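You operate a simulated robot arm through the tools that you are given. There is no shell and no other tool. Be economical: measure what you need, move in short steps, check, and stop when the job is done.

The job below is to be done with a simulated two-armed robot. You get a single attempt, and the scene is never put back.

Task
Take the green grease tub on the steel bench by the corner and put it away on the steel bench with a shelf. Then take the jar eight and leave it on the steel bench. Then take the jar one and put it on the packing bench. Then fetch the spacer block from the steel bench by the corner and stand it on top of the yellow wax block. Then push the drawer seals shut. Then fetch the tall jar from the bench by the socket board and stand it on the spot marked for washing. Then take the ladle with a red grip and leave it on the tank bench. The order counts. Set down upright: jar eight, jar one, spacer block, tall jar.
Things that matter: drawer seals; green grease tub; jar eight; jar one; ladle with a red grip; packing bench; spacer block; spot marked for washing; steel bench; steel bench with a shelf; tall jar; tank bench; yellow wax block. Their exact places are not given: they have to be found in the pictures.

The check looks at the end state, three seconds after you hand in, the way a careful person would. Anything else that was tipped, shoved, dropped, spilled or broken makes it a failure. A push-on lid holds only when it is set on centred and level and pressed home; a screw cap is set on level and turned clockwise until tight.

Robot
Two 7-joint arms with two-finger parallel grippers on one trunk, on a base that drives. Base frame: it is fixed to the floor where the robot stands at the start and does not move with it; the origin is under the middle of the robot, x ahead of it, y to its left, z up. Lengths are in mm, angles in degrees, forces in N, time in s.
The left shoulder is at the start at [20, 113, 1222], the right one opposite. With the tool pointing down near the work surface each hand reaches from about 220 to 600 mm from the robot's upright axis, wherever it stands, measured 20 degrees to its own side. Places, roughly: drawer seals [-2300, -2700, 700]; green grease tub (8x8x3 cm) [500, 0, 900]; jar eight [750, -500, 1000]; jar one [500, -750, 1000]; ladle with a red grip (9x8x26 cm) [400, -6800, 900]; packing bench [800, -5300, 800]; spacer block (4x3x6 cm) [500, -1000, 900]; spot marked for washing (20x34 cm) [-2400, -4120, 860]; steel bench [-2700, -1000, 800]; steel bench with a shelf [900, -11700, 900]; tall jar [-2500, -2500, 1000]; tank bench [-2600, -5700, 800]; yellow wax block [500, -1000, 750]. Payload 1.57 kg a hand.
Tool frame (each hand has its own): the origin (TCP) lies between the finger pads and is the grasp point; the fingertips stand 30 mm ahead of it; z points along the fingers, y is the line along which they close. The gripper opens to 80 mm. The fingers are 17 mm wide and 12 mm thick; the gripper's body (40 by 82 mm) begins 80 mm behind the TCP.
Orientation is that of the tool frame in the base frame, as [roll, pitch, yaw] about the fixed x, y, z axes, in that order (R = Rz(yaw) Ry(pitch) Rx(roll)). With the fingers straight down and closing along the base's y, the tool's x points along the base's -x, its y along +y and its z along -z.

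Tools
- The arms move only by the tool play_rows. It takes "left_rows", "right_rows" or both (then of equal length, played together; a hand with none holds still); each is a list that holds one entry, the list of rows, each a list of 7 numbers: the shift along the tool's x, y, z in mm, then the turn, a rotation vector about the tool's x, y, z in degrees, then the gripper command, from -1 (shut) to 1 (fully open), values between in proportion. In form: [[[tx, ty, tz, ax, ay, az, jaw], ...]]. A call has 1 to 10 rows; each row shifts and turns the commanded pose from where the row before left it, along the tool's axes as they then stand. Rows are played at 5 a second. More than 50 mm and 8.6 degrees between two rows, or a gripper value outside its range, and nothing of the call is played. A pose out of reach is approached as far as the arm can. The call stops where the force on the tool passes 40 N (or 10 N more than at its start, if that is more) or the arm is blocked; 0.2 s more then pass. The fingers move at their own pace (about 45 mm/s each) and stop on an object; they squeeze with about 43 N. The grip force told is the motor's: it shows also when the fingers shut on nothing. Time passes only in rows, and 0.2 s behind the last, so rows that do not move let the fingers close. It gives the time, the measured TCP pose, the force on the tool (base axes), the opening and the grip force at its end, in the units of the frame above (readings bear some noise), with the torque about the TCP (base axes, N m) and any sound that the robot's microphone picked up, and new pictures: "pictures" is both (left out), scene, wrist or none (wrist: the cameras of the hands that moved).
- Cameras (640 x 400 px; columns grow to the right, rows downward): "scene" is now at [87.5, -48.5, 1364.2]; the picture's right is [-0.52, -0.85, 0.00], its down [-0.35, 0.21, -0.91] and it looks along [0.78, -0.48, -0.41] (base axes); focal length 242 px, centre (320, 200). "left" rides on the left gripper at [72, 7, -122] in its tool frame; the picture's right is [-0.09, 1.00, 0.00], its down [-0.84, -0.08, -0.54] and it looks along [-0.54, -0.05, 0.84] (tool axes); focal length 238 px, centre (320, 200). "right" rides on the right gripper at [72, -7, -122] in its tool frame; the picture's right is [0.09, 1.00, 0.00], its down [-0.84, 0.08, -0.54] and it looks along [-0.54, 0.05, 0.84] (tool axes); focal length 238 px, centre (320, 200).
- raise_lower(by): slides the trunk up (or, below 0, down) by that many mm; the arms and the scene camera ride with it, the base frame stays. It gives what a move gives, with no picture.
- base_move(legs): drives the robot by 1 to 6 legs, each [ahead, left, turn to the left] in mm, mm and degrees, along the robot's own axes; the way and the turn of a leg run together, so that a leg with both is an arc; at most 1500 mm and 180 degrees a leg. The arms and the cameras ride along, it lands a little off, and it stops where it bumps. It gives what a move gives, and a new picture of the scene camera.
- pan_tilt(pan, tilt): turns the head with the scene camera to pan (to the left, within 80 degrees either way) and tilt (down, from -29 to 69), counted from straight ahead of the robot. It gives what a move gives, and a new picture of the scene camera.
- locate(camera, pixels): for up to 12 pixels [column, row] of the newest picture of that camera ("zoom" is the newest enlarged one), the place [x, y, z] in the base frame of the surface seen there, good to about 2 mm. It takes no simulated time.
- inspect(camera, box): a new picture of the part [left, top, right, bottom] of that camera's present view, enlarged. It takes no simulated time.
- sign_off(): hands the job in; it is judged then, once.

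Work in short steps. Measure before you move; look again where a grasp or a placing could have gone wrong, and mend it. You have 131 turns and 260 pictures in all, those below and enlarged ones among them. Open the grippers and draw the arms clear of the work before you hand the job in, unless the task says otherwise; then end with one line.

The tools are called as name(argument=value, ...) on one line, values as JSON. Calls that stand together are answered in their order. play_rows: Moves the arms, as the interface text tells. Its arguments: {"type":"object","properties":{"left_rows":{"type":"array"},"right_rows":{"type":"array"},"pictures":{"type":"string","enum":["both","scene","wrist","none"]}},"required":[]} The other tools are called the same way: raise_lower (by) slides the trunk up or down; base_move (legs) drives the base; pan_tilt (pan, tilt) turns the head that bears the scene camera; locate (camera, pixels) gives the place of the surface under pixels of a picture; inspect (camera, box) takes an enlarged picture of a part of a camera's view; sign_off () hands the job in.

At the start:

```text
t: 0.0
left_eef_pos: [397.2, -47.1, 1252.9]
left_tcp_rot: [-179.9, 0.0, -179.9]
left_wrist_force: [-0.5, 0.7, 0.2]
left_wrist_torque: [-0.02, 0.02, 0.0]
left_width: 80.0
left_gripper_force: 0.0
right_eef_pos: [260.1, -347.8, 1300.0]
right_tcp_rot: [-180.0, 0.0, -179.9]
right_wrist_force: [-0.2, 0.0, 0.6]
right_wrist_torque: [-0.01, -0.01, 0.05]
right_width: 79.8
right_gripper_force: 0.0
trunk travel left (down, up): [-275.0, 295.0]
robot x, y, heading: [2.8, 1.5, 0.0]
head pan, tilt: [-31.4, 24.0]
```

scene: 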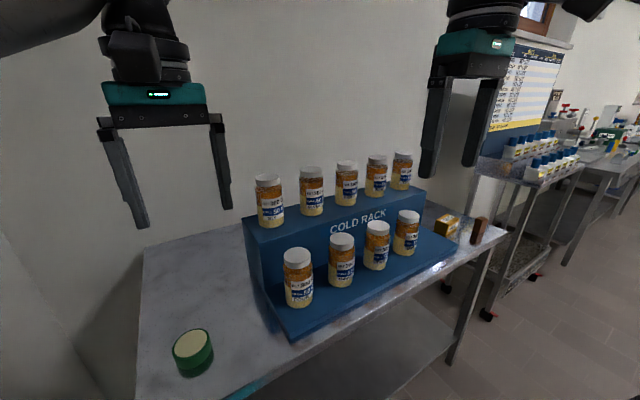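
right: 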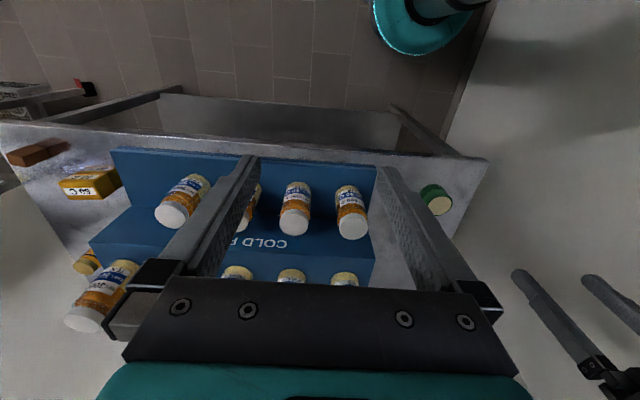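
left: 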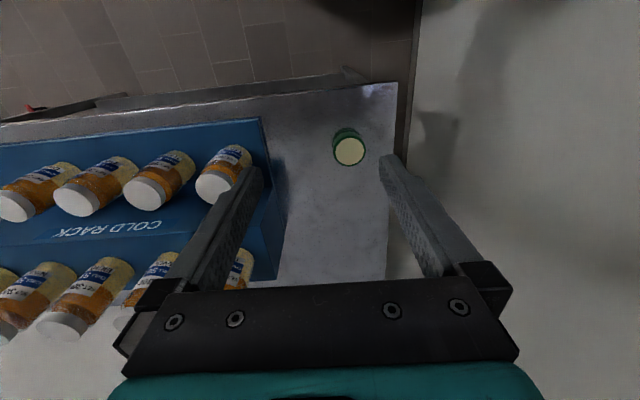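

The scene shows the corner bench with the cold rack, green tub (193,350), yellow block (447,228) and brown block (479,230). I enlarge the jars to read their labels and locate the main objects.

inspect(camera="scene", box=[240, 140, 500, 320])

locate(camera="scene", pixels=[[193, 342], [298, 258], [342, 241], [377, 228], [408, 216], [268, 181], [311, 172], [346, 165], [376, 160], [403, 155], [446, 222], [479, 222]])

```text
2.22 times, centred on (370, 230) of scene
```

zoom: 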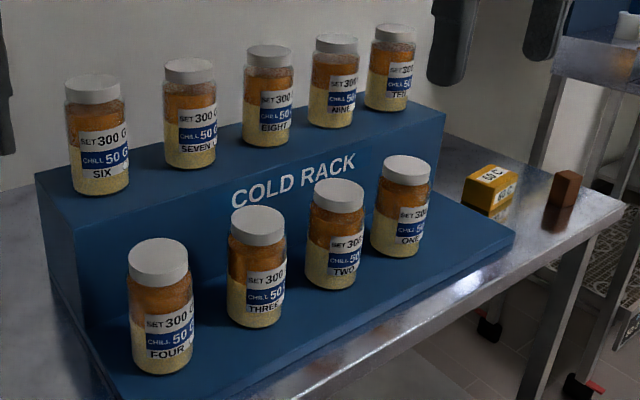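

```text
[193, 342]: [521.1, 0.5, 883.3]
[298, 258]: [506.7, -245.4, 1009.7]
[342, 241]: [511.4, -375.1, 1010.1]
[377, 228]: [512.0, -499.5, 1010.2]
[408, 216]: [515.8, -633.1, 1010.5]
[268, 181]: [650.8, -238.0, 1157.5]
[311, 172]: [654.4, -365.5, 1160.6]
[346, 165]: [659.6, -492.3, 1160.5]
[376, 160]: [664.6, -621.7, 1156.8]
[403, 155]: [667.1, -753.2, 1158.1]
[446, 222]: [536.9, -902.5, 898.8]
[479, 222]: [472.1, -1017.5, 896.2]
```

The labels read clearly: EIGHT is the upper middle jar, ONE the lower right jar. Next I measure the tub's edges and the bench.

inspect(camera="left", box=[300, 100, 400, 180])

inspect(camera="scene", box=[150, 310, 240, 390])

locate(camera="scene", pixels=[[174, 345], [208, 339], [189, 333], [196, 354], [160, 370], [240, 330], [145, 260], [300, 375], [340, 315]])

```text
5.00 times, centred on (350, 140) of left
```

zoom: 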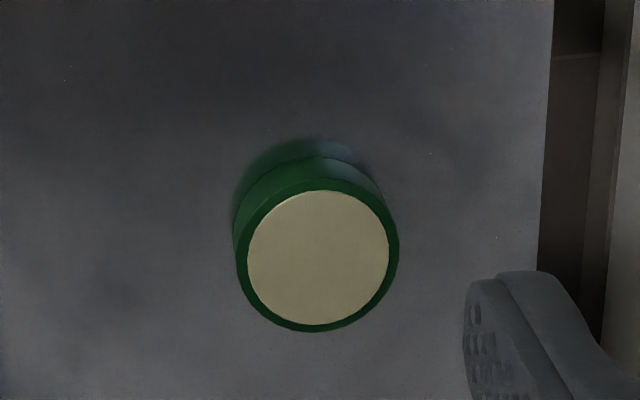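

```text
5.00 times, centred on (195, 350) of scene
```

zoom: 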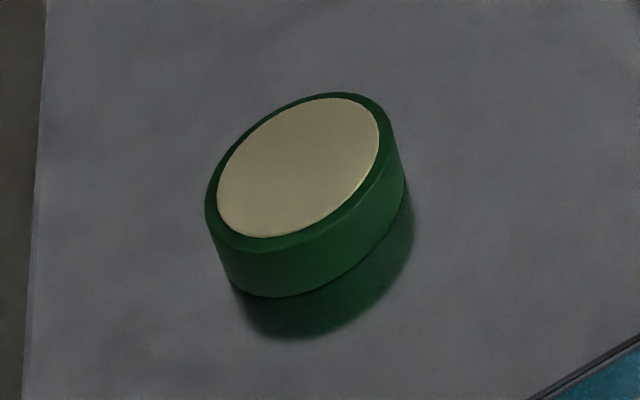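

```text
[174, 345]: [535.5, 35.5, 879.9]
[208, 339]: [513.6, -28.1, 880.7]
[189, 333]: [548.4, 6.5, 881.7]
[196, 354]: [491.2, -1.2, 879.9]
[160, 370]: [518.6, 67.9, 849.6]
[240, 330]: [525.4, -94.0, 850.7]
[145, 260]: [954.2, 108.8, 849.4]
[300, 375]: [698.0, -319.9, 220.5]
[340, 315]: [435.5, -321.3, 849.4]
```

I measure the tub's rim in the newest enlarged picture to get its centre and diameter.

locate(camera="zoom", pixels=[[208, 208], [391, 128], [345, 96], [252, 248], [300, 168], [270, 110], [345, 230], [240, 280]])

```text
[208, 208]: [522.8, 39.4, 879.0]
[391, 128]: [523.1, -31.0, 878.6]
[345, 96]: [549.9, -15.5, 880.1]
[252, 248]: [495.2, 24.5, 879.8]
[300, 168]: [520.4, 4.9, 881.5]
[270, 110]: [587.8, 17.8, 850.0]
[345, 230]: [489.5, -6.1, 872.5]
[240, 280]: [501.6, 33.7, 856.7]
```

Tub centre is about (522, 4), diameter about 71, top 880. I bring the left hand above it, open, to z 965.

play_rows(left_rows=[[[-42, 17, 0, 0, 0, 0, 1], [-42, 17, 20, 0, 0, 0, 1], [-41, 17, 40, 0, 0, 0, 1], [0, 0, 48, 0, 0, 0, 1], [0, 0, 48, 0, 0, 0, 1], [0, 0, 48, 0, 0, 0, 1], [0, 0, 48, 0, 0, 0, 1], [0, 0, 36, 0, 0, 0, 1], [0, 0, 0, 0, 0, 0, 1]]], pictures="wrist")

```text
refused: row 3 steps farther than a row can; nothing moved
```

A row was too long; same path with shorter steps.

play_rows(left_rows=[[[-42, 17, 0, 0, 0, 0, 1], [-42, 17, 0, 0, 0, 0, 1], [-41, 17, 0, 0, 0, 0, 1], [0, 0, 49, 0, 0, 0, 1], [0, 0, 49, 0, 0, 0, 1], [0, 0, 49, 0, 0, 0, 1], [0, 0, 49, 0, 0, 0, 1], [0, 0, 49, 0, 0, 0, 1], [0, 0, 43, 0, 0, 0, 1]]], pictures="wrist")

```text
t: 2.0
left_eef_pos: [504.3, 8.6, 957.8]
left_tcp_rot: [-180.0, 0.0, 180.0]
left_wrist_force: [0.7, -0.3, 0.5]
left_wrist_torque: [0.05, -0.02, 0.01]
left_width: 80.0
left_gripper_force: 0.0
left hand out of reach, approached as far as the arm can: row 3
right_eef_pos: [261.2, -348.4, 1299.1]
right_tcp_rot: [180.0, 0.0, 180.0]
right_wrist_force: [0.6, -0.7, 0.1]
right_wrist_torque: [0.01, 0.01, 0.01]
right_width: 80.0
right_gripper_force: 0.0
trunk travel left (down, up): [-275.0, 295.0]
robot x, y, heading: [-1.6, 0.6, 0.1]
head pan, tilt: [-31.4, 24.0]
```

left: 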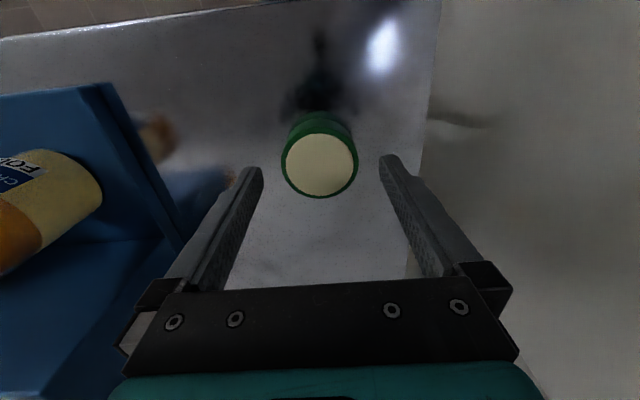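

The hand is above the tub, slightly short in x. I locate the tub's rim from this camera to refine the offset.

locate(camera="left", pixels=[[283, 163], [356, 160], [319, 135], [320, 195], [320, 165]])

```text
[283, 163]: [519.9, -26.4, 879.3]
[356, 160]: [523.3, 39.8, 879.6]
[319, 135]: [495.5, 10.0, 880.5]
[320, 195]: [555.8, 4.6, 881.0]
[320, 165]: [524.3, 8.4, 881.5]
```

Centre is (523, 6). I shift 19 mm in +x, 2 mm in -y, descend to z about 886, and close.

play_rows(left_rows=[[[-19, -2, 0, 0, 0, 0, 1], [0, 0, 30, 0, 0, 0, 1], [0, 0, 25, 0, 0, 0, 1], [0, 0, 17, 0, 0, 0, 1], [0, 0, 0, 0, 0, 0, 1], [0, 0, 0, 0, 0, 0, -1], [0, 0, 0, 0, 0, 0, -1], [0, 0, 0, 0, 0, 0, -1]]], pictures="wrist")

```text
t: 3.8
left_eef_pos: [525.2, 7.3, 887.7]
left_tcp_rot: [-180.0, 0.1, 179.9]
left_wrist_force: [0.7, -0.6, 0.9]
left_wrist_torque: [-0.09, -0.06, -0.04]
left_width: 70.8
left_gripper_force: 35.2
right_eef_pos: [261.1, -348.2, 1300.0]
right_tcp_rot: [180.0, 0.0, 180.0]
right_wrist_force: [-1.0, -0.5, 0.4]
right_wrist_torque: [-0.05, 0.03, -0.01]
right_width: 80.2
right_gripper_force: 0.1
trunk travel left (down, up): [-275.0, 295.0]
robot x, y, heading: [0.2, -1.2, -0.0]
head pan, tilt: [-31.4, 24.0]
```

left: 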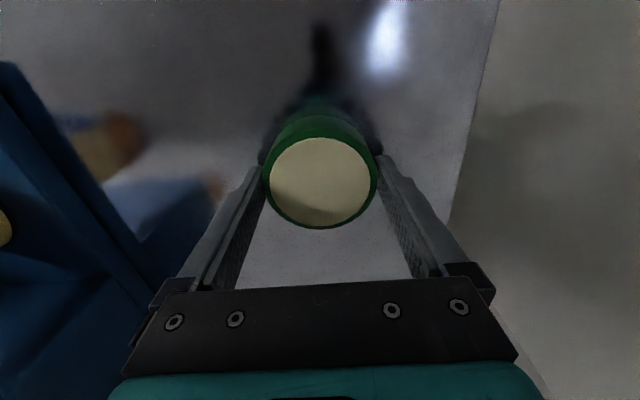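

Held (opening 70.8). I lift it 196 mm and draw the hand in.

play_rows(left_rows=[[[0, 0, -49, 0, 0, 0, -1], [0, 0, -49, 0, 0, 0, -1], [0, 0, -49, 0, 0, 0, -1], [0, 0, -49, 0, 0, 0, -1], [48, 0, 0, 0, 0, 0, -1], [48, 0, 0, 0, 0, 0, -1], [48, 0, 0, 0, 0, 0, -1], [48, 0, 0, 0, 0, 0, -1]]], pictures="none")

pan_tilt(pan=-80, tilt=20)

```text
t: 5.6
left_eef_pos: [330.2, 11.0, 1082.5]
left_tcp_rot: [179.8, -0.1, -179.9]
left_wrist_force: [0.2, -0.1, -3.9]
left_wrist_torque: [-0.01, 0.0, -0.02]
left_width: 70.9
left_gripper_force: 42.9
right_eef_pos: [260.2, -349.6, 1299.3]
right_tcp_rot: [180.0, 0.0, 180.0]
right_wrist_force: [0.4, 0.5, -1.1]
right_wrist_torque: [0.02, 0.0, 0.0]
right_width: 80.1
right_gripper_force: 0.1
trunk travel left (down, up): [-275.0, 295.0]
robot x, y, heading: [2.8, -2.1, -0.3]
head pan, tilt: [-31.4, 24.0]
```

```text
t: 6.8
left_eef_pos: [332.6, 9.7, 1083.7]
left_tcp_rot: [180.0, 0.0, -179.9]
left_wrist_force: [-0.4, -0.4, -4.3]
left_wrist_torque: [-0.01, 0.0, 0.0]
left_width: 70.6
left_gripper_force: 42.7
right_eef_pos: [260.8, -347.4, 1300.1]
right_tcp_rot: [179.9, -0.1, 180.0]
right_wrist_force: [0.8, 0.5, 0.9]
right_wrist_torque: [0.04, -0.02, 0.0]
right_width: 79.9
right_gripper_force: 0.1
trunk travel left (down, up): [-275.0, 295.0]
robot x, y, heading: [3.4, 0.3, 0.0]
head pan, tilt: [-80.0, 20.0]
```

scene: 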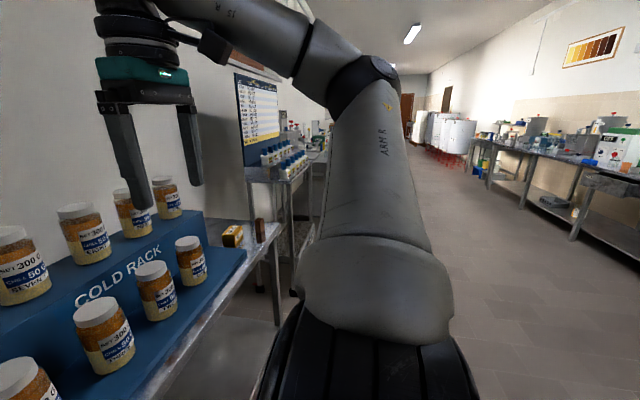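

The aisle looks open. I back up 700 mm and turn right, then look down the aisle.

base_move(legs=[[-700, 0, 0], [0, 0, -90]])

pan_tilt(pan=0, tilt=15)

```text
t: 8.8
left_eef_pos: [98.8, 17.0, 1082.9]
left_tcp_rot: [179.9, -0.3, -179.3]
left_wrist_force: [1.3, 0.3, -4.4]
left_wrist_torque: [0.01, 0.05, -0.02]
left_width: 70.5
left_gripper_force: 43.4
right_eef_pos: [34.7, -342.7, 1299.0]
right_tcp_rot: [180.0, 0.0, -179.1]
right_wrist_force: [1.1, 0.7, -0.3]
right_wrist_torque: [-0.02, 0.12, 0.0]
right_width: 79.9
right_gripper_force: 0.1
trunk travel left (down, up): [-275.0, 295.0]
robot x, y, heading: [-233.4, 0.0, 1.0]
head pan, tilt: [-80.0, 20.0]
stopped in leg 1: the robot was blocked; the commanded pose is now the measured one
```

scene: 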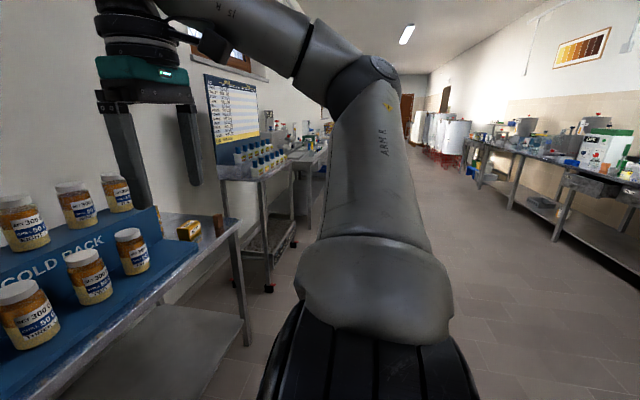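

```text
t: 10.3
left_eef_pos: [95.5, 15.0, 1082.5]
left_tcp_rot: [179.9, -0.2, -179.3]
left_wrist_force: [0.4, -0.5, -4.0]
left_wrist_torque: [-0.01, -0.02, -0.03]
left_width: 70.4
left_gripper_force: 43.3
right_eef_pos: [32.2, -343.1, 1299.4]
right_tcp_rot: [180.0, 0.1, -179.0]
right_wrist_force: [-0.7, 0.1, -0.4]
right_wrist_torque: [0.01, 0.0, -0.02]
right_width: 80.3
right_gripper_force: 0.1
trunk travel left (down, up): [-275.0, 295.0]
robot x, y, heading: [-237.0, 2.4, 0.9]
head pan, tilt: [0.0, 15.0]
```

scene: 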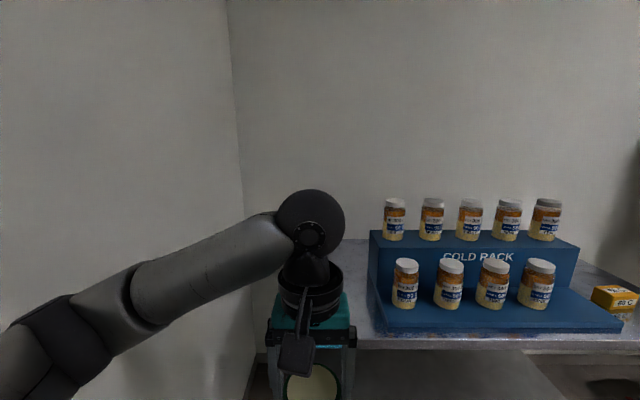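

The base was blocked after 235 mm. I look left and back to find out what is behind.

pan_tilt(pan=80, tilt=35)

pan_tilt(pan=-80, tilt=50)

```text
t: 11.8
left_eef_pos: [94.9, 15.3, 1083.3]
left_tcp_rot: [179.9, 0.0, -179.3]
left_wrist_force: [-0.7, -0.3, -4.9]
left_wrist_torque: [0.0, 0.0, 0.02]
left_width: 70.4
left_gripper_force: 42.6
right_eef_pos: [31.9, -342.3, 1300.5]
right_tcp_rot: [-179.9, 0.2, -179.0]
right_wrist_force: [-0.3, 0.6, -0.4]
right_wrist_torque: [0.0, 0.02, -0.01]
right_width: 80.2
right_gripper_force: 0.0
trunk travel left (down, up): [-275.0, 295.0]
robot x, y, heading: [-235.4, 1.1, 0.8]
head pan, tilt: [80.0, 35.0]
```

scene: 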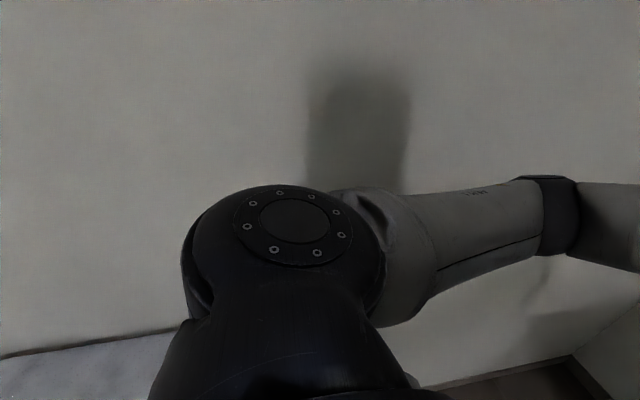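

```text
t: 14.3
left_eef_pos: [94.8, 16.9, 1083.2]
left_tcp_rot: [179.9, -0.1, -179.3]
left_wrist_force: [0.4, -0.3, -3.0]
left_wrist_torque: [-0.03, 0.01, 0.01]
left_width: 70.5
left_gripper_force: 43.1
right_eef_pos: [30.4, -342.5, 1300.4]
right_tcp_rot: [-179.9, 0.2, -179.1]
right_wrist_force: [0.0, 0.1, -0.4]
right_wrist_torque: [0.01, -0.03, 0.01]
right_width: 80.1
right_gripper_force: 0.1
trunk travel left (down, up): [-275.0, 295.0]
robot x, y, heading: [-231.5, 2.4, 0.9]
head pan, tilt: [-80.0, 50.0]
```

scene: 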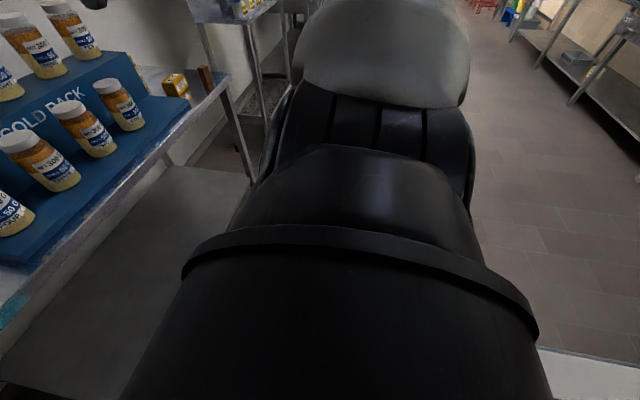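

There's a bench behind. I measure its edge (550,350), its end, and the floor region to the right.

locate(camera="scene", pixels=[[560, 352], [620, 362], [600, 380], [560, 300], [620, 200], [540, 345], [245, 175], [500, 40], [570, 100]])

pan_tilt(pan=-80, tilt=0)

```text
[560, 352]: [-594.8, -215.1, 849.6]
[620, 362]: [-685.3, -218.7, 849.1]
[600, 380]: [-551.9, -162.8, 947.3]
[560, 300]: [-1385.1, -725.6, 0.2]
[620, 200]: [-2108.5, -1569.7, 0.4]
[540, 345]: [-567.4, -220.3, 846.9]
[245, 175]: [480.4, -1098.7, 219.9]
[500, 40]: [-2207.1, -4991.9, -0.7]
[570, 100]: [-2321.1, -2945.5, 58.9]
```

```text
t: 15.5
left_eef_pos: [95.3, 15.4, 1083.6]
left_tcp_rot: [179.9, -0.1, -179.3]
left_wrist_force: [-0.1, 0.7, -3.2]
left_wrist_torque: [0.04, 0.04, -0.01]
left_width: 70.4
left_gripper_force: 43.2
right_eef_pos: [31.0, -344.5, 1299.5]
right_tcp_rot: [179.9, 0.2, -179.0]
right_wrist_force: [0.4, 0.2, -0.1]
right_wrist_torque: [-0.02, -0.01, -0.01]
right_width: 79.9
right_gripper_force: 0.1
trunk travel left (down, up): [-275.0, 295.0]
robot x, y, heading: [-233.4, 1.0, 1.2]
head pan, tilt: [-80.0, 0.0]
```

scene: 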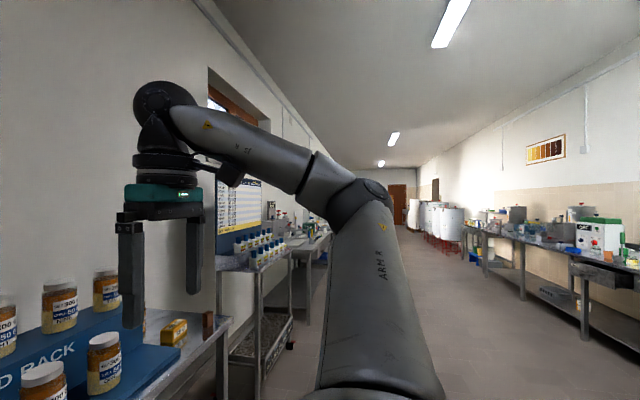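

A second bench sits behind (edge y -220, x < -550). I move a bit ahead, slide right clear of it, back into the aisle and turn down it.

base_move(legs=[[70, 0, 0], [0, -1050, 0], [-700, 0, 0], [0, 0, -91]])

pan_tilt(pan=0, tilt=10)

```text
t: 28.8
left_eef_pos: [-833.2, -1379.5, 1082.0]
left_tcp_rot: [179.9, -0.1, 88.8]
left_wrist_force: [0.1, 0.0, -3.9]
left_wrist_torque: [0.01, 0.02, -0.01]
left_width: 70.4
left_gripper_force: 42.9
right_eef_pos: [-1190.5, -1303.2, 1300.4]
right_tcp_rot: [180.0, 0.2, 89.0]
right_wrist_force: [-0.3, 0.1, 0.8]
right_wrist_torque: [0.0, 0.03, -0.01]
right_width: 80.1
right_gripper_force: 0.1
trunk travel left (down, up): [-275.0, 295.0]
robot x, y, heading: [-835.1, -1051.1, -91.3]
head pan, tilt: [-80.0, 0.0]
```

scene: 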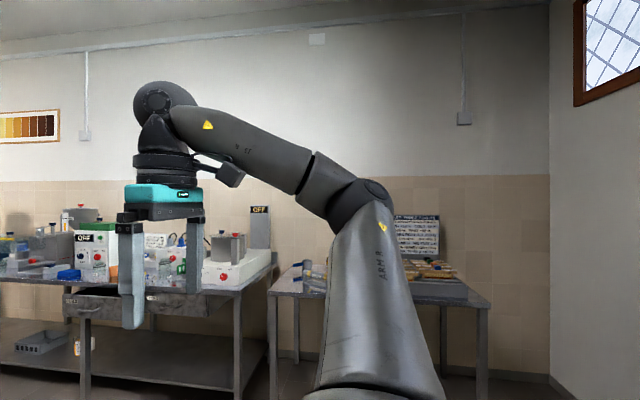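

```text
t: 30.3
left_eef_pos: [-832.6, -1378.6, 1083.4]
left_tcp_rot: [179.8, 0.0, 88.8]
left_wrist_force: [0.5, -0.4, -4.3]
left_wrist_torque: [0.01, 0.02, -0.03]
left_width: 70.5
left_gripper_force: 43.2
right_eef_pos: [-1189.1, -1303.9, 1300.2]
right_tcp_rot: [180.0, 0.2, 89.0]
right_wrist_force: [-0.1, 0.6, 0.3]
right_wrist_torque: [0.0, 0.01, -0.01]
right_width: 80.2
right_gripper_force: 0.0
trunk travel left (down, up): [-275.0, 295.0]
robot x, y, heading: [-837.7, -1049.5, -90.9]
head pan, tilt: [0.0, 10.0]
```

scene: 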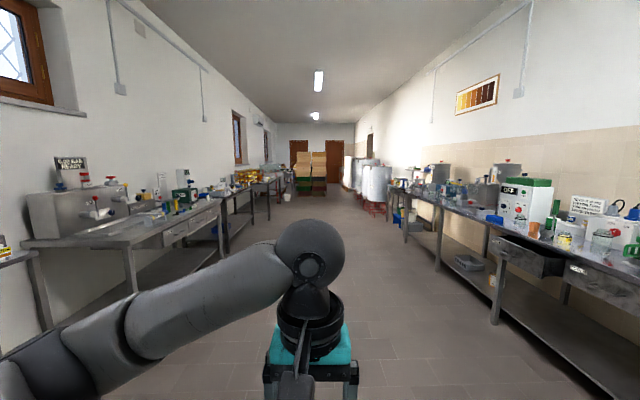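

The aisle is clear ahead; crates and drums stand at the far end. I check those distances.

locate(camera="scene", pixels=[[298, 190], [320, 192], [288, 192], [362, 205], [345, 185], [250, 178], [270, 178], [375, 212], [300, 215]])

inspect(camera="scene", box=[220, 130, 420, 240])

```text
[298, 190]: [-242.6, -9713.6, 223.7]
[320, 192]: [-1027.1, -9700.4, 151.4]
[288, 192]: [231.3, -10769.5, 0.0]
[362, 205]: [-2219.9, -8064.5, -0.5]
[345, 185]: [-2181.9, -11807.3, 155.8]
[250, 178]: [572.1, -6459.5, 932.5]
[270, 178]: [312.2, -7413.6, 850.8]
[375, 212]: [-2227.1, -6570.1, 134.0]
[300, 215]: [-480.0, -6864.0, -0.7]
```

```text
3.20 times, centred on (320, 185) of scene
```

zoom: 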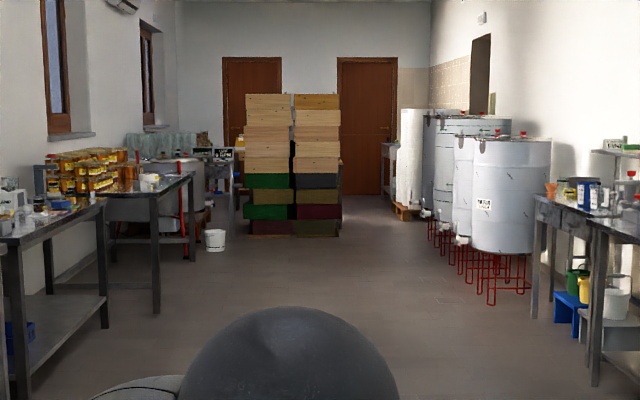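

Crates block x from about -1250 to -200 at y -9700. I drive 7.2 m down the aisle and look again from there.

base_move(legs=[[1500, 0, 1], [1500, 0, 0], [1500, 0, 0], [1500, 0, 0], [1200, 0, 0]])

pan_tilt(pan=35, tilt=15)

```text
t: 63.9
left_eef_pos: [-453.8, -8440.5, 1083.2]
left_tcp_rot: [179.9, -0.1, 97.0]
left_wrist_force: [1.0, -0.2, -3.0]
left_wrist_torque: [0.02, 0.01, 0.0]
left_width: 69.7
left_gripper_force: 43.2
right_eef_pos: [-816.6, -8417.0, 1300.4]
right_tcp_rot: [-180.0, 0.1, 97.4]
right_wrist_force: [0.7, -0.1, 0.5]
right_wrist_torque: [0.05, 0.03, 0.02]
right_width: 80.1
right_gripper_force: 0.0
trunk travel left (down, up): [-275.0, 295.0]
robot x, y, heading: [-501.5, -8114.8, -82.7]
head pan, tilt: [0.0, 10.0]
```

scene: 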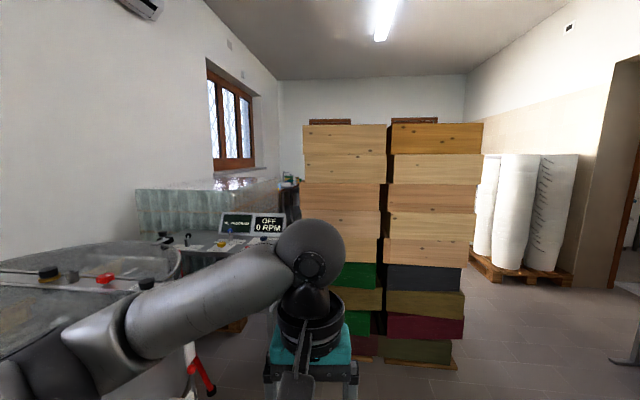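

```text
t: 65.0
left_eef_pos: [-453.5, -8440.3, 1083.6]
left_tcp_rot: [179.9, -0.2, 97.1]
left_wrist_force: [0.3, -0.3, -4.1]
left_wrist_torque: [0.0, 0.03, 0.01]
left_width: 69.9
left_gripper_force: 43.1
right_eef_pos: [-817.6, -8415.8, 1299.7]
right_tcp_rot: [-179.9, 0.2, 97.3]
right_wrist_force: [1.4, 0.3, 0.6]
right_wrist_torque: [0.0, 0.03, 0.0]
right_width: 79.7
right_gripper_force: 0.2
trunk travel left (down, up): [-275.0, 295.0]
robot x, y, heading: [-502.3, -8113.4, -83.0]
head pan, tilt: [35.0, 15.0]
```

scene: 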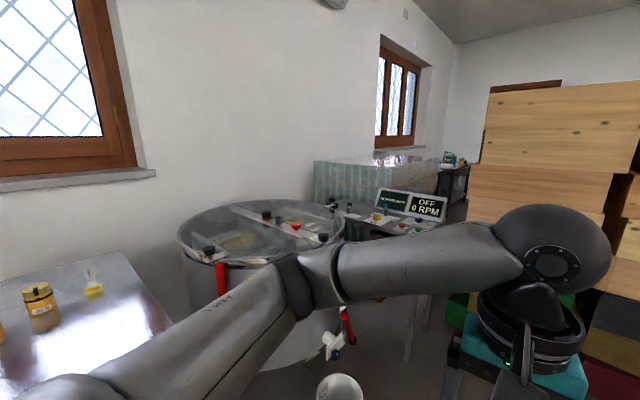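

I measure the gap between the extractor and the crates, the bucket, and the bench beyond.

locate(camera="scene", pixels=[[340, 300], [405, 350], [438, 240], [340, 380], [470, 300], [486, 110], [456, 180], [462, 200], [400, 140], [435, 300], [370, 270], [445, 212]])

inspect(camera="scene", box=[360, 120, 500, 240])

```text
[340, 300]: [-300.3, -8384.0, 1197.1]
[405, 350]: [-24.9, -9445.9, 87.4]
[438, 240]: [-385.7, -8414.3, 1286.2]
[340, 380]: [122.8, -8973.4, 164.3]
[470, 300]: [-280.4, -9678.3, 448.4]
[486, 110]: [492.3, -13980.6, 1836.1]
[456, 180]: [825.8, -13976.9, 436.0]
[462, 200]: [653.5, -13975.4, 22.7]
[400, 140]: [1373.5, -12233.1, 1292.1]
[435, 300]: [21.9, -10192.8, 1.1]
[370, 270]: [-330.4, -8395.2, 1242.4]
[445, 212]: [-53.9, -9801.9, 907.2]
```

```text
3.33 times, centred on (430, 180) of scene
```

zoom: 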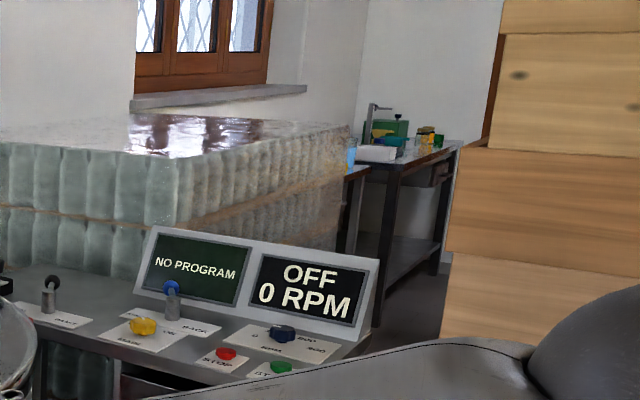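

The left gap is too narrow, so I go around the crates on the right. I look ahead and measure that passage.

pan_tilt(pan=-25, tilt=15)

locate(camera="scene", pixels=[[320, 340], [340, 250], [340, 320], [380, 300], [420, 250], [480, 300], [300, 250], [250, 330], [360, 380], [500, 350], [560, 250], [600, 300]])

```text
t: 66.2
left_eef_pos: [-453.4, -8440.3, 1082.9]
left_tcp_rot: [179.9, -0.1, 96.9]
left_wrist_force: [0.5, 0.2, -3.6]
left_wrist_torque: [0.02, -0.01, -0.01]
left_width: 69.5
left_gripper_force: 42.8
right_eef_pos: [-816.4, -8415.9, 1301.2]
right_tcp_rot: [-179.9, 0.1, 97.4]
right_wrist_force: [0.2, 0.1, 0.5]
right_wrist_torque: [0.01, -0.01, -0.02]
right_width: 80.0
right_gripper_force: 0.1
trunk travel left (down, up): [-275.0, 295.0]
robot x, y, heading: [-507.7, -8114.1, -82.8]
head pan, tilt: [-25.0, 15.0]
```

scene: 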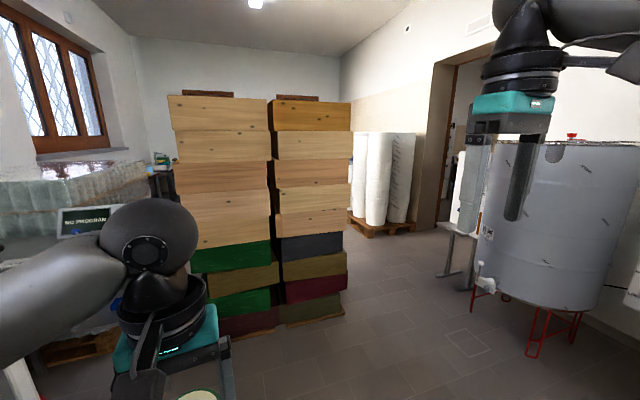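

```text
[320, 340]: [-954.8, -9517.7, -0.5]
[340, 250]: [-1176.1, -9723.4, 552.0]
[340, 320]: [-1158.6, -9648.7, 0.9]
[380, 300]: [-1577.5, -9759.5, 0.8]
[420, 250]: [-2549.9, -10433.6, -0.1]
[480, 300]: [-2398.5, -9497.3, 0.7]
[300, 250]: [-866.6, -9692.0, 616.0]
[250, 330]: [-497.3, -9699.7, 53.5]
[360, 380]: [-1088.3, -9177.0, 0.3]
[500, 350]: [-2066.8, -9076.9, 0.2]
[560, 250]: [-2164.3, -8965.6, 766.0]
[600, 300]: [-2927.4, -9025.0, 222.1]
```

locate(camera="scene", pixels=[[350, 215], [366, 233], [352, 222], [395, 228], [355, 150], [353, 240], [362, 250], [470, 265], [440, 270]])

```text
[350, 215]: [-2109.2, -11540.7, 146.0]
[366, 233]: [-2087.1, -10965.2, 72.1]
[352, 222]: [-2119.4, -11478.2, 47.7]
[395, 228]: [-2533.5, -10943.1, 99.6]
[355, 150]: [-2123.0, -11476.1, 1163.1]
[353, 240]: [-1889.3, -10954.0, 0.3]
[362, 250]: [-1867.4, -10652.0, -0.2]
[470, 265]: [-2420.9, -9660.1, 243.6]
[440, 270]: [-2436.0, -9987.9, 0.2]
```

The passage runs between crate edge x -1180 and pallet/drums x about -2090. I straighten, strafe to x about -1660 and advance a bit, then check heading.

base_move(legs=[[0, 0, -7.2], [0, -1150, 0], [700, 0, 0]])

```text
t: 72.4
left_eef_pos: [-1624.9, -8439.4, 1082.2]
left_tcp_rot: [-179.9, -0.1, 89.6]
left_wrist_force: [0.1, -0.3, -3.1]
left_wrist_torque: [-0.01, -0.02, 0.01]
left_width: 69.7
left_gripper_force: 43.2
right_eef_pos: [-1980.2, -8367.3, 1305.5]
right_tcp_rot: [-178.6, 0.4, 89.6]
right_wrist_force: [0.1, -0.1, 0.5]
right_wrist_torque: [0.0, 0.0, -0.02]
right_width: 79.9
right_gripper_force: 0.0
trunk travel left (down, up): [-275.0, 295.0]
robot x, y, heading: [-1638.2, -8113.2, -90.3]
head pan, tilt: [-25.0, 15.0]
stopped in leg 2: the robot was blocked; the commanded pose is now the measured one
```

scene: 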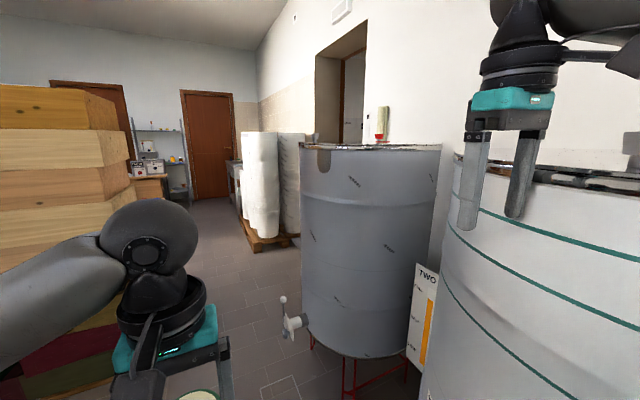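

The right arm touched a drum at the side. I back away left 150 mm and check the drum and gap.

base_move(legs=[[0, 150, 0]])

pan_tilt(pan=-80, tilt=25)

pan_tilt(pan=-10, tilt=15)

```text
t: 73.8
left_eef_pos: [-1480.9, -8441.1, 1082.8]
left_tcp_rot: [180.0, -0.1, 89.8]
left_wrist_force: [0.5, 0.7, -3.0]
left_wrist_torque: [0.04, 0.03, 0.02]
left_width: 69.8
left_gripper_force: 43.6
right_eef_pos: [-1838.0, -8372.2, 1302.9]
right_tcp_rot: [-179.2, 0.3, 90.0]
right_wrist_force: [1.5, 0.2, 0.3]
right_wrist_torque: [0.05, 0.04, -0.01]
right_width: 79.8
right_gripper_force: 0.1
trunk travel left (down, up): [-275.0, 295.0]
robot x, y, heading: [-1491.7, -8111.1, -90.1]
head pan, tilt: [-25.0, 15.0]
```

scene: 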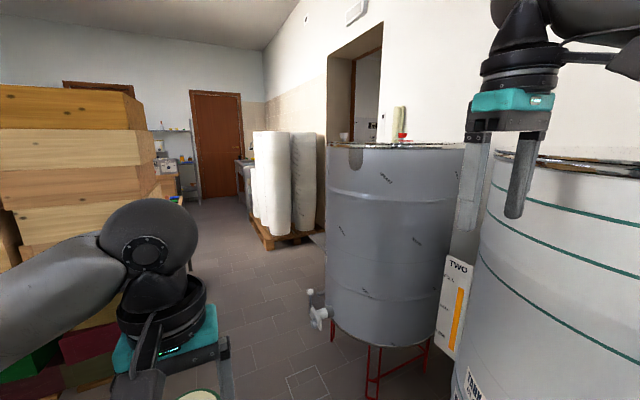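

```text
t: 75.0
left_eef_pos: [-1482.3, -8441.2, 1081.4]
left_tcp_rot: [179.9, -0.2, 89.7]
left_wrist_force: [0.6, -0.5, -2.7]
left_wrist_torque: [0.01, 0.01, -0.01]
left_width: 69.8
left_gripper_force: 42.9
right_eef_pos: [-1839.5, -8371.1, 1302.6]
right_tcp_rot: [-179.2, 0.4, 90.0]
right_wrist_force: [0.1, 0.2, -0.3]
right_wrist_torque: [0.0, 0.02, -0.01]
right_width: 79.9
right_gripper_force: 0.1
trunk travel left (down, up): [-275.0, 295.0]
robot x, y, heading: [-1491.8, -8110.6, -90.0]
head pan, tilt: [-80.0, 25.0]
```

scene: 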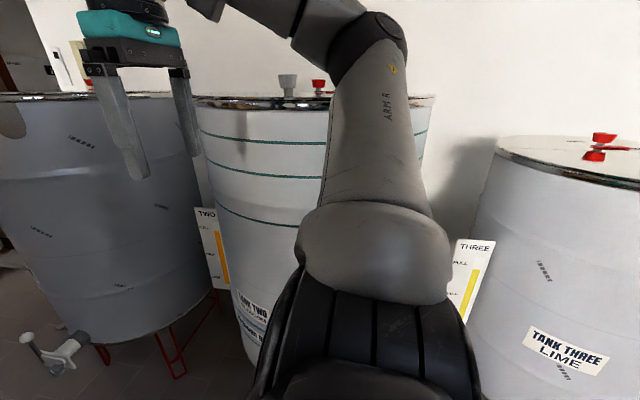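

```text
t: 76.4
left_eef_pos: [-1483.5, -8441.3, 1082.0]
left_tcp_rot: [179.9, -0.2, 89.7]
left_wrist_force: [1.6, 0.3, -3.1]
left_wrist_torque: [0.01, -0.02, 0.0]
left_width: 69.5
left_gripper_force: 43.2
right_eef_pos: [-1840.0, -8371.5, 1303.2]
right_tcp_rot: [-179.3, 0.3, 90.0]
right_wrist_force: [-0.5, -0.3, 0.2]
right_wrist_torque: [-0.02, 0.05, 0.02]
right_width: 80.0
right_gripper_force: 0.1
trunk travel left (down, up): [-275.0, 295.0]
robot x, y, heading: [-1493.4, -8111.8, -89.7]
head pan, tilt: [-10.0, 15.0]
```

scene: 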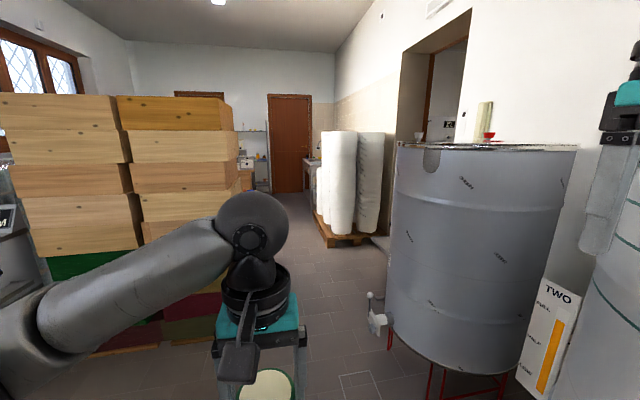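

locate(camera="scene", pixels=[[236, 115], [236, 180], [398, 200], [400, 148], [375, 300], [390, 300], [480, 230], [480, 340], [370, 325], [330, 240], [340, 165], [230, 330]])

```text
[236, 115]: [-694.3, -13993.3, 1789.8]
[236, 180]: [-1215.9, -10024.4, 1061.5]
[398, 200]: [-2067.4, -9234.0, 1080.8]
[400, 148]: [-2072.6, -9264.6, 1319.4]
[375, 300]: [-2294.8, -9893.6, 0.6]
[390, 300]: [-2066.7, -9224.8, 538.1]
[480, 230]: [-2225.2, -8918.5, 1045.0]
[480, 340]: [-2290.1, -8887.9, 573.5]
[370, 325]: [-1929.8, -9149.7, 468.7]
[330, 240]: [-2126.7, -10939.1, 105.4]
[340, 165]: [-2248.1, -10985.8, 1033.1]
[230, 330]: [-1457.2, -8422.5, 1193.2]
```

The passage is about 710-850 mm wide at the crates. I stretch both arms forward to draw the elbows in before passing.

play_rows(left_rows=[[[-40, 0, 0, 0, 0, 0, -1], [-40, 0, 0, 0, 0, 0, -1], [-40, 0, 0, 0, 0, 0, -1], [-35, 0, 0, 0, 0, 0, -1], [0, 0, 0, 0, 0, 0, -1]]], right_rows=[[[-40, 28, 0, 0, 0, 0, 1], [-40, 28, 0, 0, 0, 0, 1], [-40, 28, 0, 0, 0, 0, 1], [-40, 28, 0, 0, 0, 0, 1], [0, 0, 0, 0, 0, 0, 1]]], pictures="none")

pan_tilt(pan=60, tilt=20)

pan_tilt(pan=-45, tilt=20)

```text
t: 77.6
left_eef_pos: [-1482.6, -8593.7, 1080.8]
left_tcp_rot: [180.0, -0.1, 89.8]
left_wrist_force: [-0.1, -0.2, -3.6]
left_wrist_torque: [-0.01, 0.0, -0.02]
left_width: 69.8
left_gripper_force: 43.2
right_eef_pos: [-1728.3, -8527.3, 1301.2]
right_tcp_rot: [-179.2, 0.3, 90.0]
right_wrist_force: [0.2, -0.1, -0.3]
right_wrist_torque: [0.0, 0.01, 0.05]
right_width: 80.1
right_gripper_force: 0.1
trunk travel left (down, up): [-275.0, 295.0]
robot x, y, heading: [-1491.1, -8111.3, -90.1]
head pan, tilt: [-10.0, 15.0]
```

```text
t: 79.0
left_eef_pos: [-1482.0, -8593.8, 1080.5]
left_tcp_rot: [179.9, -0.2, 89.8]
left_wrist_force: [0.2, 0.3, -2.2]
left_wrist_torque: [0.05, -0.05, -0.01]
left_width: 69.8
left_gripper_force: 42.9
right_eef_pos: [-1728.3, -8529.0, 1300.1]
right_tcp_rot: [-179.2, 0.3, 90.0]
right_wrist_force: [-0.1, -0.1, 0.4]
right_wrist_torque: [-0.01, -0.01, -0.02]
right_width: 80.2
right_gripper_force: 0.1
trunk travel left (down, up): [-275.0, 295.0]
robot x, y, heading: [-1490.1, -8113.8, -89.9]
head pan, tilt: [60.0, 20.0]
```

scene: 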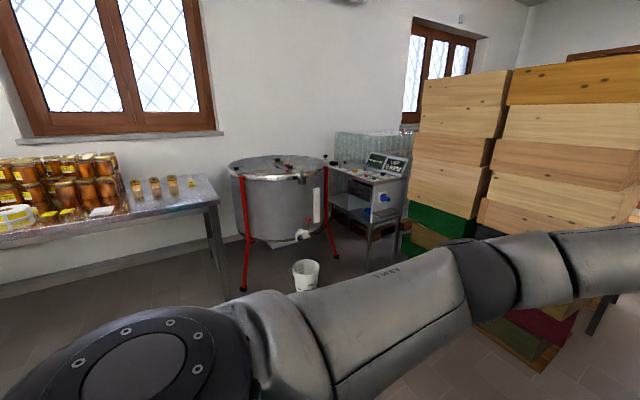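

```text
t: 80.8
left_eef_pos: [-1483.2, -8594.0, 1080.7]
left_tcp_rot: [179.9, -0.2, 89.8]
left_wrist_force: [0.4, 0.1, -3.2]
left_wrist_torque: [0.01, 0.03, 0.01]
left_width: 69.6
left_gripper_force: 42.4
right_eef_pos: [-1728.6, -8528.4, 1300.2]
right_tcp_rot: [-179.2, 0.1, 90.1]
right_wrist_force: [-0.1, -0.8, -0.8]
right_wrist_torque: [-0.04, 0.01, 0.02]
right_width: 79.9
right_gripper_force: 0.1
trunk travel left (down, up): [-275.0, 295.0]
robot x, y, heading: [-1490.4, -8109.7, -90.0]
head pan, tilt: [-45.0, 20.0]
```

scene: 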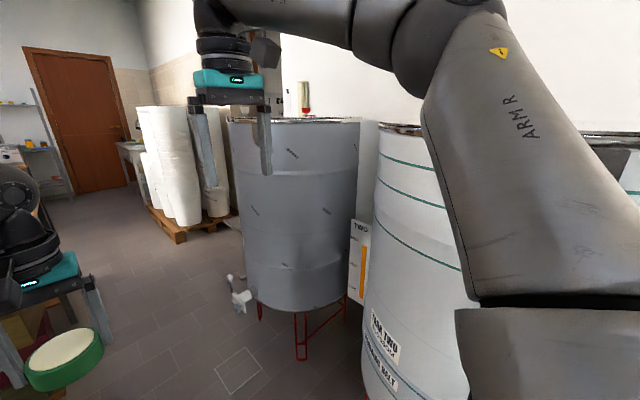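

locate(camera="scene", pixels=[[450, 60], [500, 100], [600, 200], [630, 280], [430, 110], [635, 380]])

pan_tilt(pan=60, tilt=20)

locate(camera="scene", pixels=[[130, 340], [250, 300], [300, 290], [400, 265], [440, 255], [330, 330], [280, 340]])

```text
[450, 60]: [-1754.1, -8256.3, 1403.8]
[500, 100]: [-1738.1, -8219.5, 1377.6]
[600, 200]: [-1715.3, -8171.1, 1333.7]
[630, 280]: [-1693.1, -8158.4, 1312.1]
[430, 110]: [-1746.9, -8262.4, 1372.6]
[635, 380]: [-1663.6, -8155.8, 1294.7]
```

```text
t: 82.7
left_eef_pos: [-1482.7, -8593.6, 1081.1]
left_tcp_rot: [179.8, -0.2, 89.8]
left_wrist_force: [0.4, -1.3, -2.8]
left_wrist_torque: [-0.02, -0.01, -0.01]
left_width: 69.6
left_gripper_force: 42.9
right_eef_pos: [-1728.7, -8528.9, 1299.1]
right_tcp_rot: [-179.2, 0.2, 90.1]
right_wrist_force: [0.2, -0.2, -0.9]
right_wrist_torque: [0.02, -0.01, -0.03]
right_width: 79.9
right_gripper_force: 0.2
trunk travel left (down, up): [-275.0, 295.0]
robot x, y, heading: [-1492.8, -8111.0, -90.2]
head pan, tilt: [60.0, 20.0]
```

scene: 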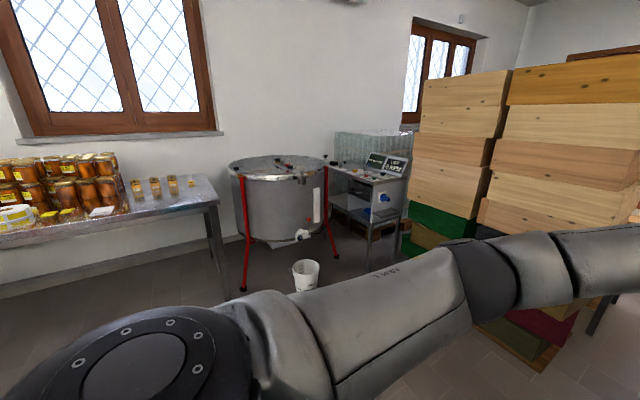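

```text
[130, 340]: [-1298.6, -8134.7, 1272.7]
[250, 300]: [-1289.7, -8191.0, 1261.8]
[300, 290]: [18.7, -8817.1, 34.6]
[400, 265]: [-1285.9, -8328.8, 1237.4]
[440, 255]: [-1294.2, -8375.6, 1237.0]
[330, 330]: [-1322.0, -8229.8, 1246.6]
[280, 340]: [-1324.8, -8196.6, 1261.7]
```

Arms now span about ±300. I shift 80 mm right and advance 1200 mm, then check alignment.

base_move(legs=[[0, -80, 0], [1200, 0, 0]])

```text
t: 89.3
left_eef_pos: [-1555.1, -9786.2, 1081.6]
left_tcp_rot: [179.9, -0.2, 90.3]
left_wrist_force: [-0.1, -0.7, -3.1]
left_wrist_torque: [0.0, 0.01, -0.02]
left_width: 69.8
left_gripper_force: 42.2
right_eef_pos: [-1800.5, -9719.9, 1299.0]
right_tcp_rot: [-179.2, 0.3, 90.4]
right_wrist_force: [-0.1, 0.2, -0.1]
right_wrist_torque: [-0.02, 0.0, -0.01]
right_width: 80.0
right_gripper_force: 0.0
trunk travel left (down, up): [-275.0, 295.0]
robot x, y, heading: [-1566.3, -9302.2, -89.6]
head pan, tilt: [60.0, 20.0]
```

scene: 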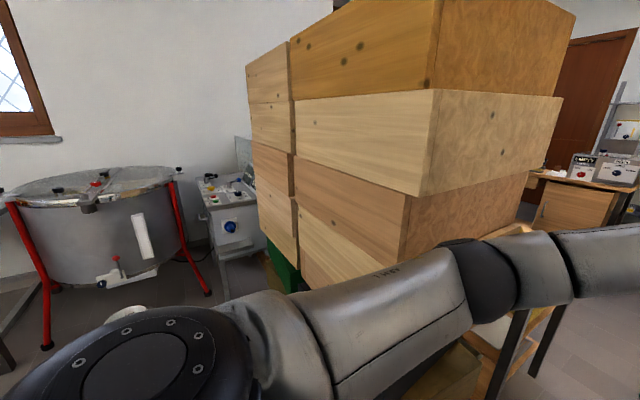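

Alignment is good. I locate the crate side and the desk beyond.

locate(camera="scene", pixels=[[436, 60], [555, 60], [545, 150], [520, 240], [530, 210], [600, 215], [545, 172], [560, 330], [500, 350]])

pan_tilt(pan=12, tilt=20)

```text
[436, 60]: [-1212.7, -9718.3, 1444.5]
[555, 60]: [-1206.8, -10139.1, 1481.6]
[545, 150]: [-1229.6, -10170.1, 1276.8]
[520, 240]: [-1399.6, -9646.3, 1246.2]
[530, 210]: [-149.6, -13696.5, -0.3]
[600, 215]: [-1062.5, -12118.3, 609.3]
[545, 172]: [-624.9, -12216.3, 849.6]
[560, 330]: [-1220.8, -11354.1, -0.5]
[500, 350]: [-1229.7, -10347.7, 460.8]
```

```text
t: 90.5
left_eef_pos: [-1554.7, -9785.1, 1080.7]
left_tcp_rot: [179.9, -0.1, 90.2]
left_wrist_force: [-0.9, -0.3, -3.8]
left_wrist_torque: [0.0, 0.0, -0.03]
left_width: 69.8
left_gripper_force: 42.9
right_eef_pos: [-1800.7, -9720.4, 1298.9]
right_tcp_rot: [-179.3, 0.3, 90.4]
right_wrist_force: [1.3, -0.2, -0.4]
right_wrist_torque: [-0.02, -0.01, 0.01]
right_width: 80.2
right_gripper_force: 0.2
trunk travel left (down, up): [-275.0, 295.0]
robot x, y, heading: [-1568.2, -9303.4, -89.6]
head pan, tilt: [12.0, 20.0]
```

scene: 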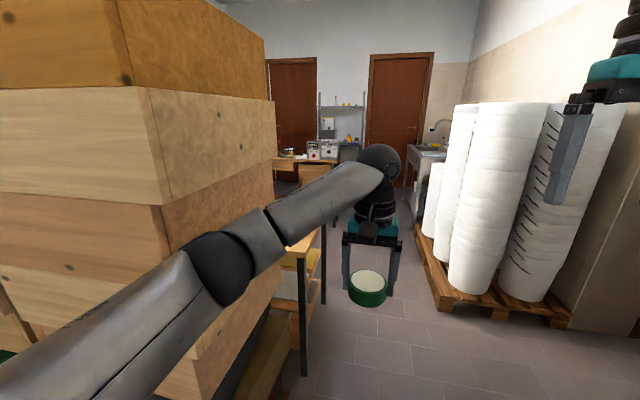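

Behind the crates is a wooden-top table. I measure its extent and the gap before the desk.

inspect(camera="scene", box=[260, 80, 460, 290])

locate(camera="scene", pixels=[[326, 226], [300, 245], [290, 158], [300, 185], [325, 300], [305, 375], [315, 170], [345, 150], [415, 190], [335, 162], [433, 260], [350, 190]])

```text
1.90 times, centred on (360, 185) of scene
```

zoom: 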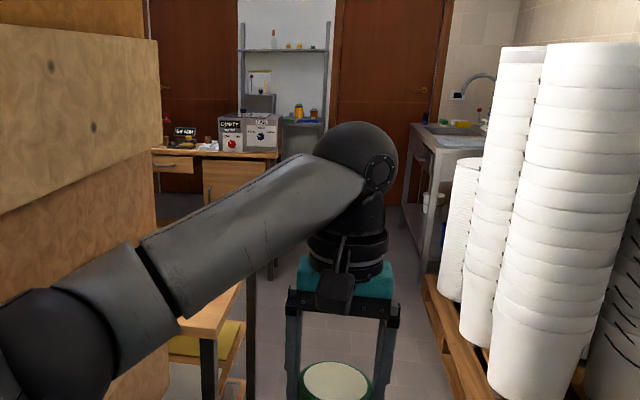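

```text
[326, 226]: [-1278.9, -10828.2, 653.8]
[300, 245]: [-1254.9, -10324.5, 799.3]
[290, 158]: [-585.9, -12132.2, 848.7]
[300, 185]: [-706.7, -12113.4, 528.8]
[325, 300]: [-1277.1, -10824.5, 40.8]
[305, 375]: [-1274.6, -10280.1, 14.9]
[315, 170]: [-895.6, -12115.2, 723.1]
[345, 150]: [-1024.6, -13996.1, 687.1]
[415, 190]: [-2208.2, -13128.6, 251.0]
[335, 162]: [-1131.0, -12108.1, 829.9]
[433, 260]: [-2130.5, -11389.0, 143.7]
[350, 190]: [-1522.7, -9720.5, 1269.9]
```

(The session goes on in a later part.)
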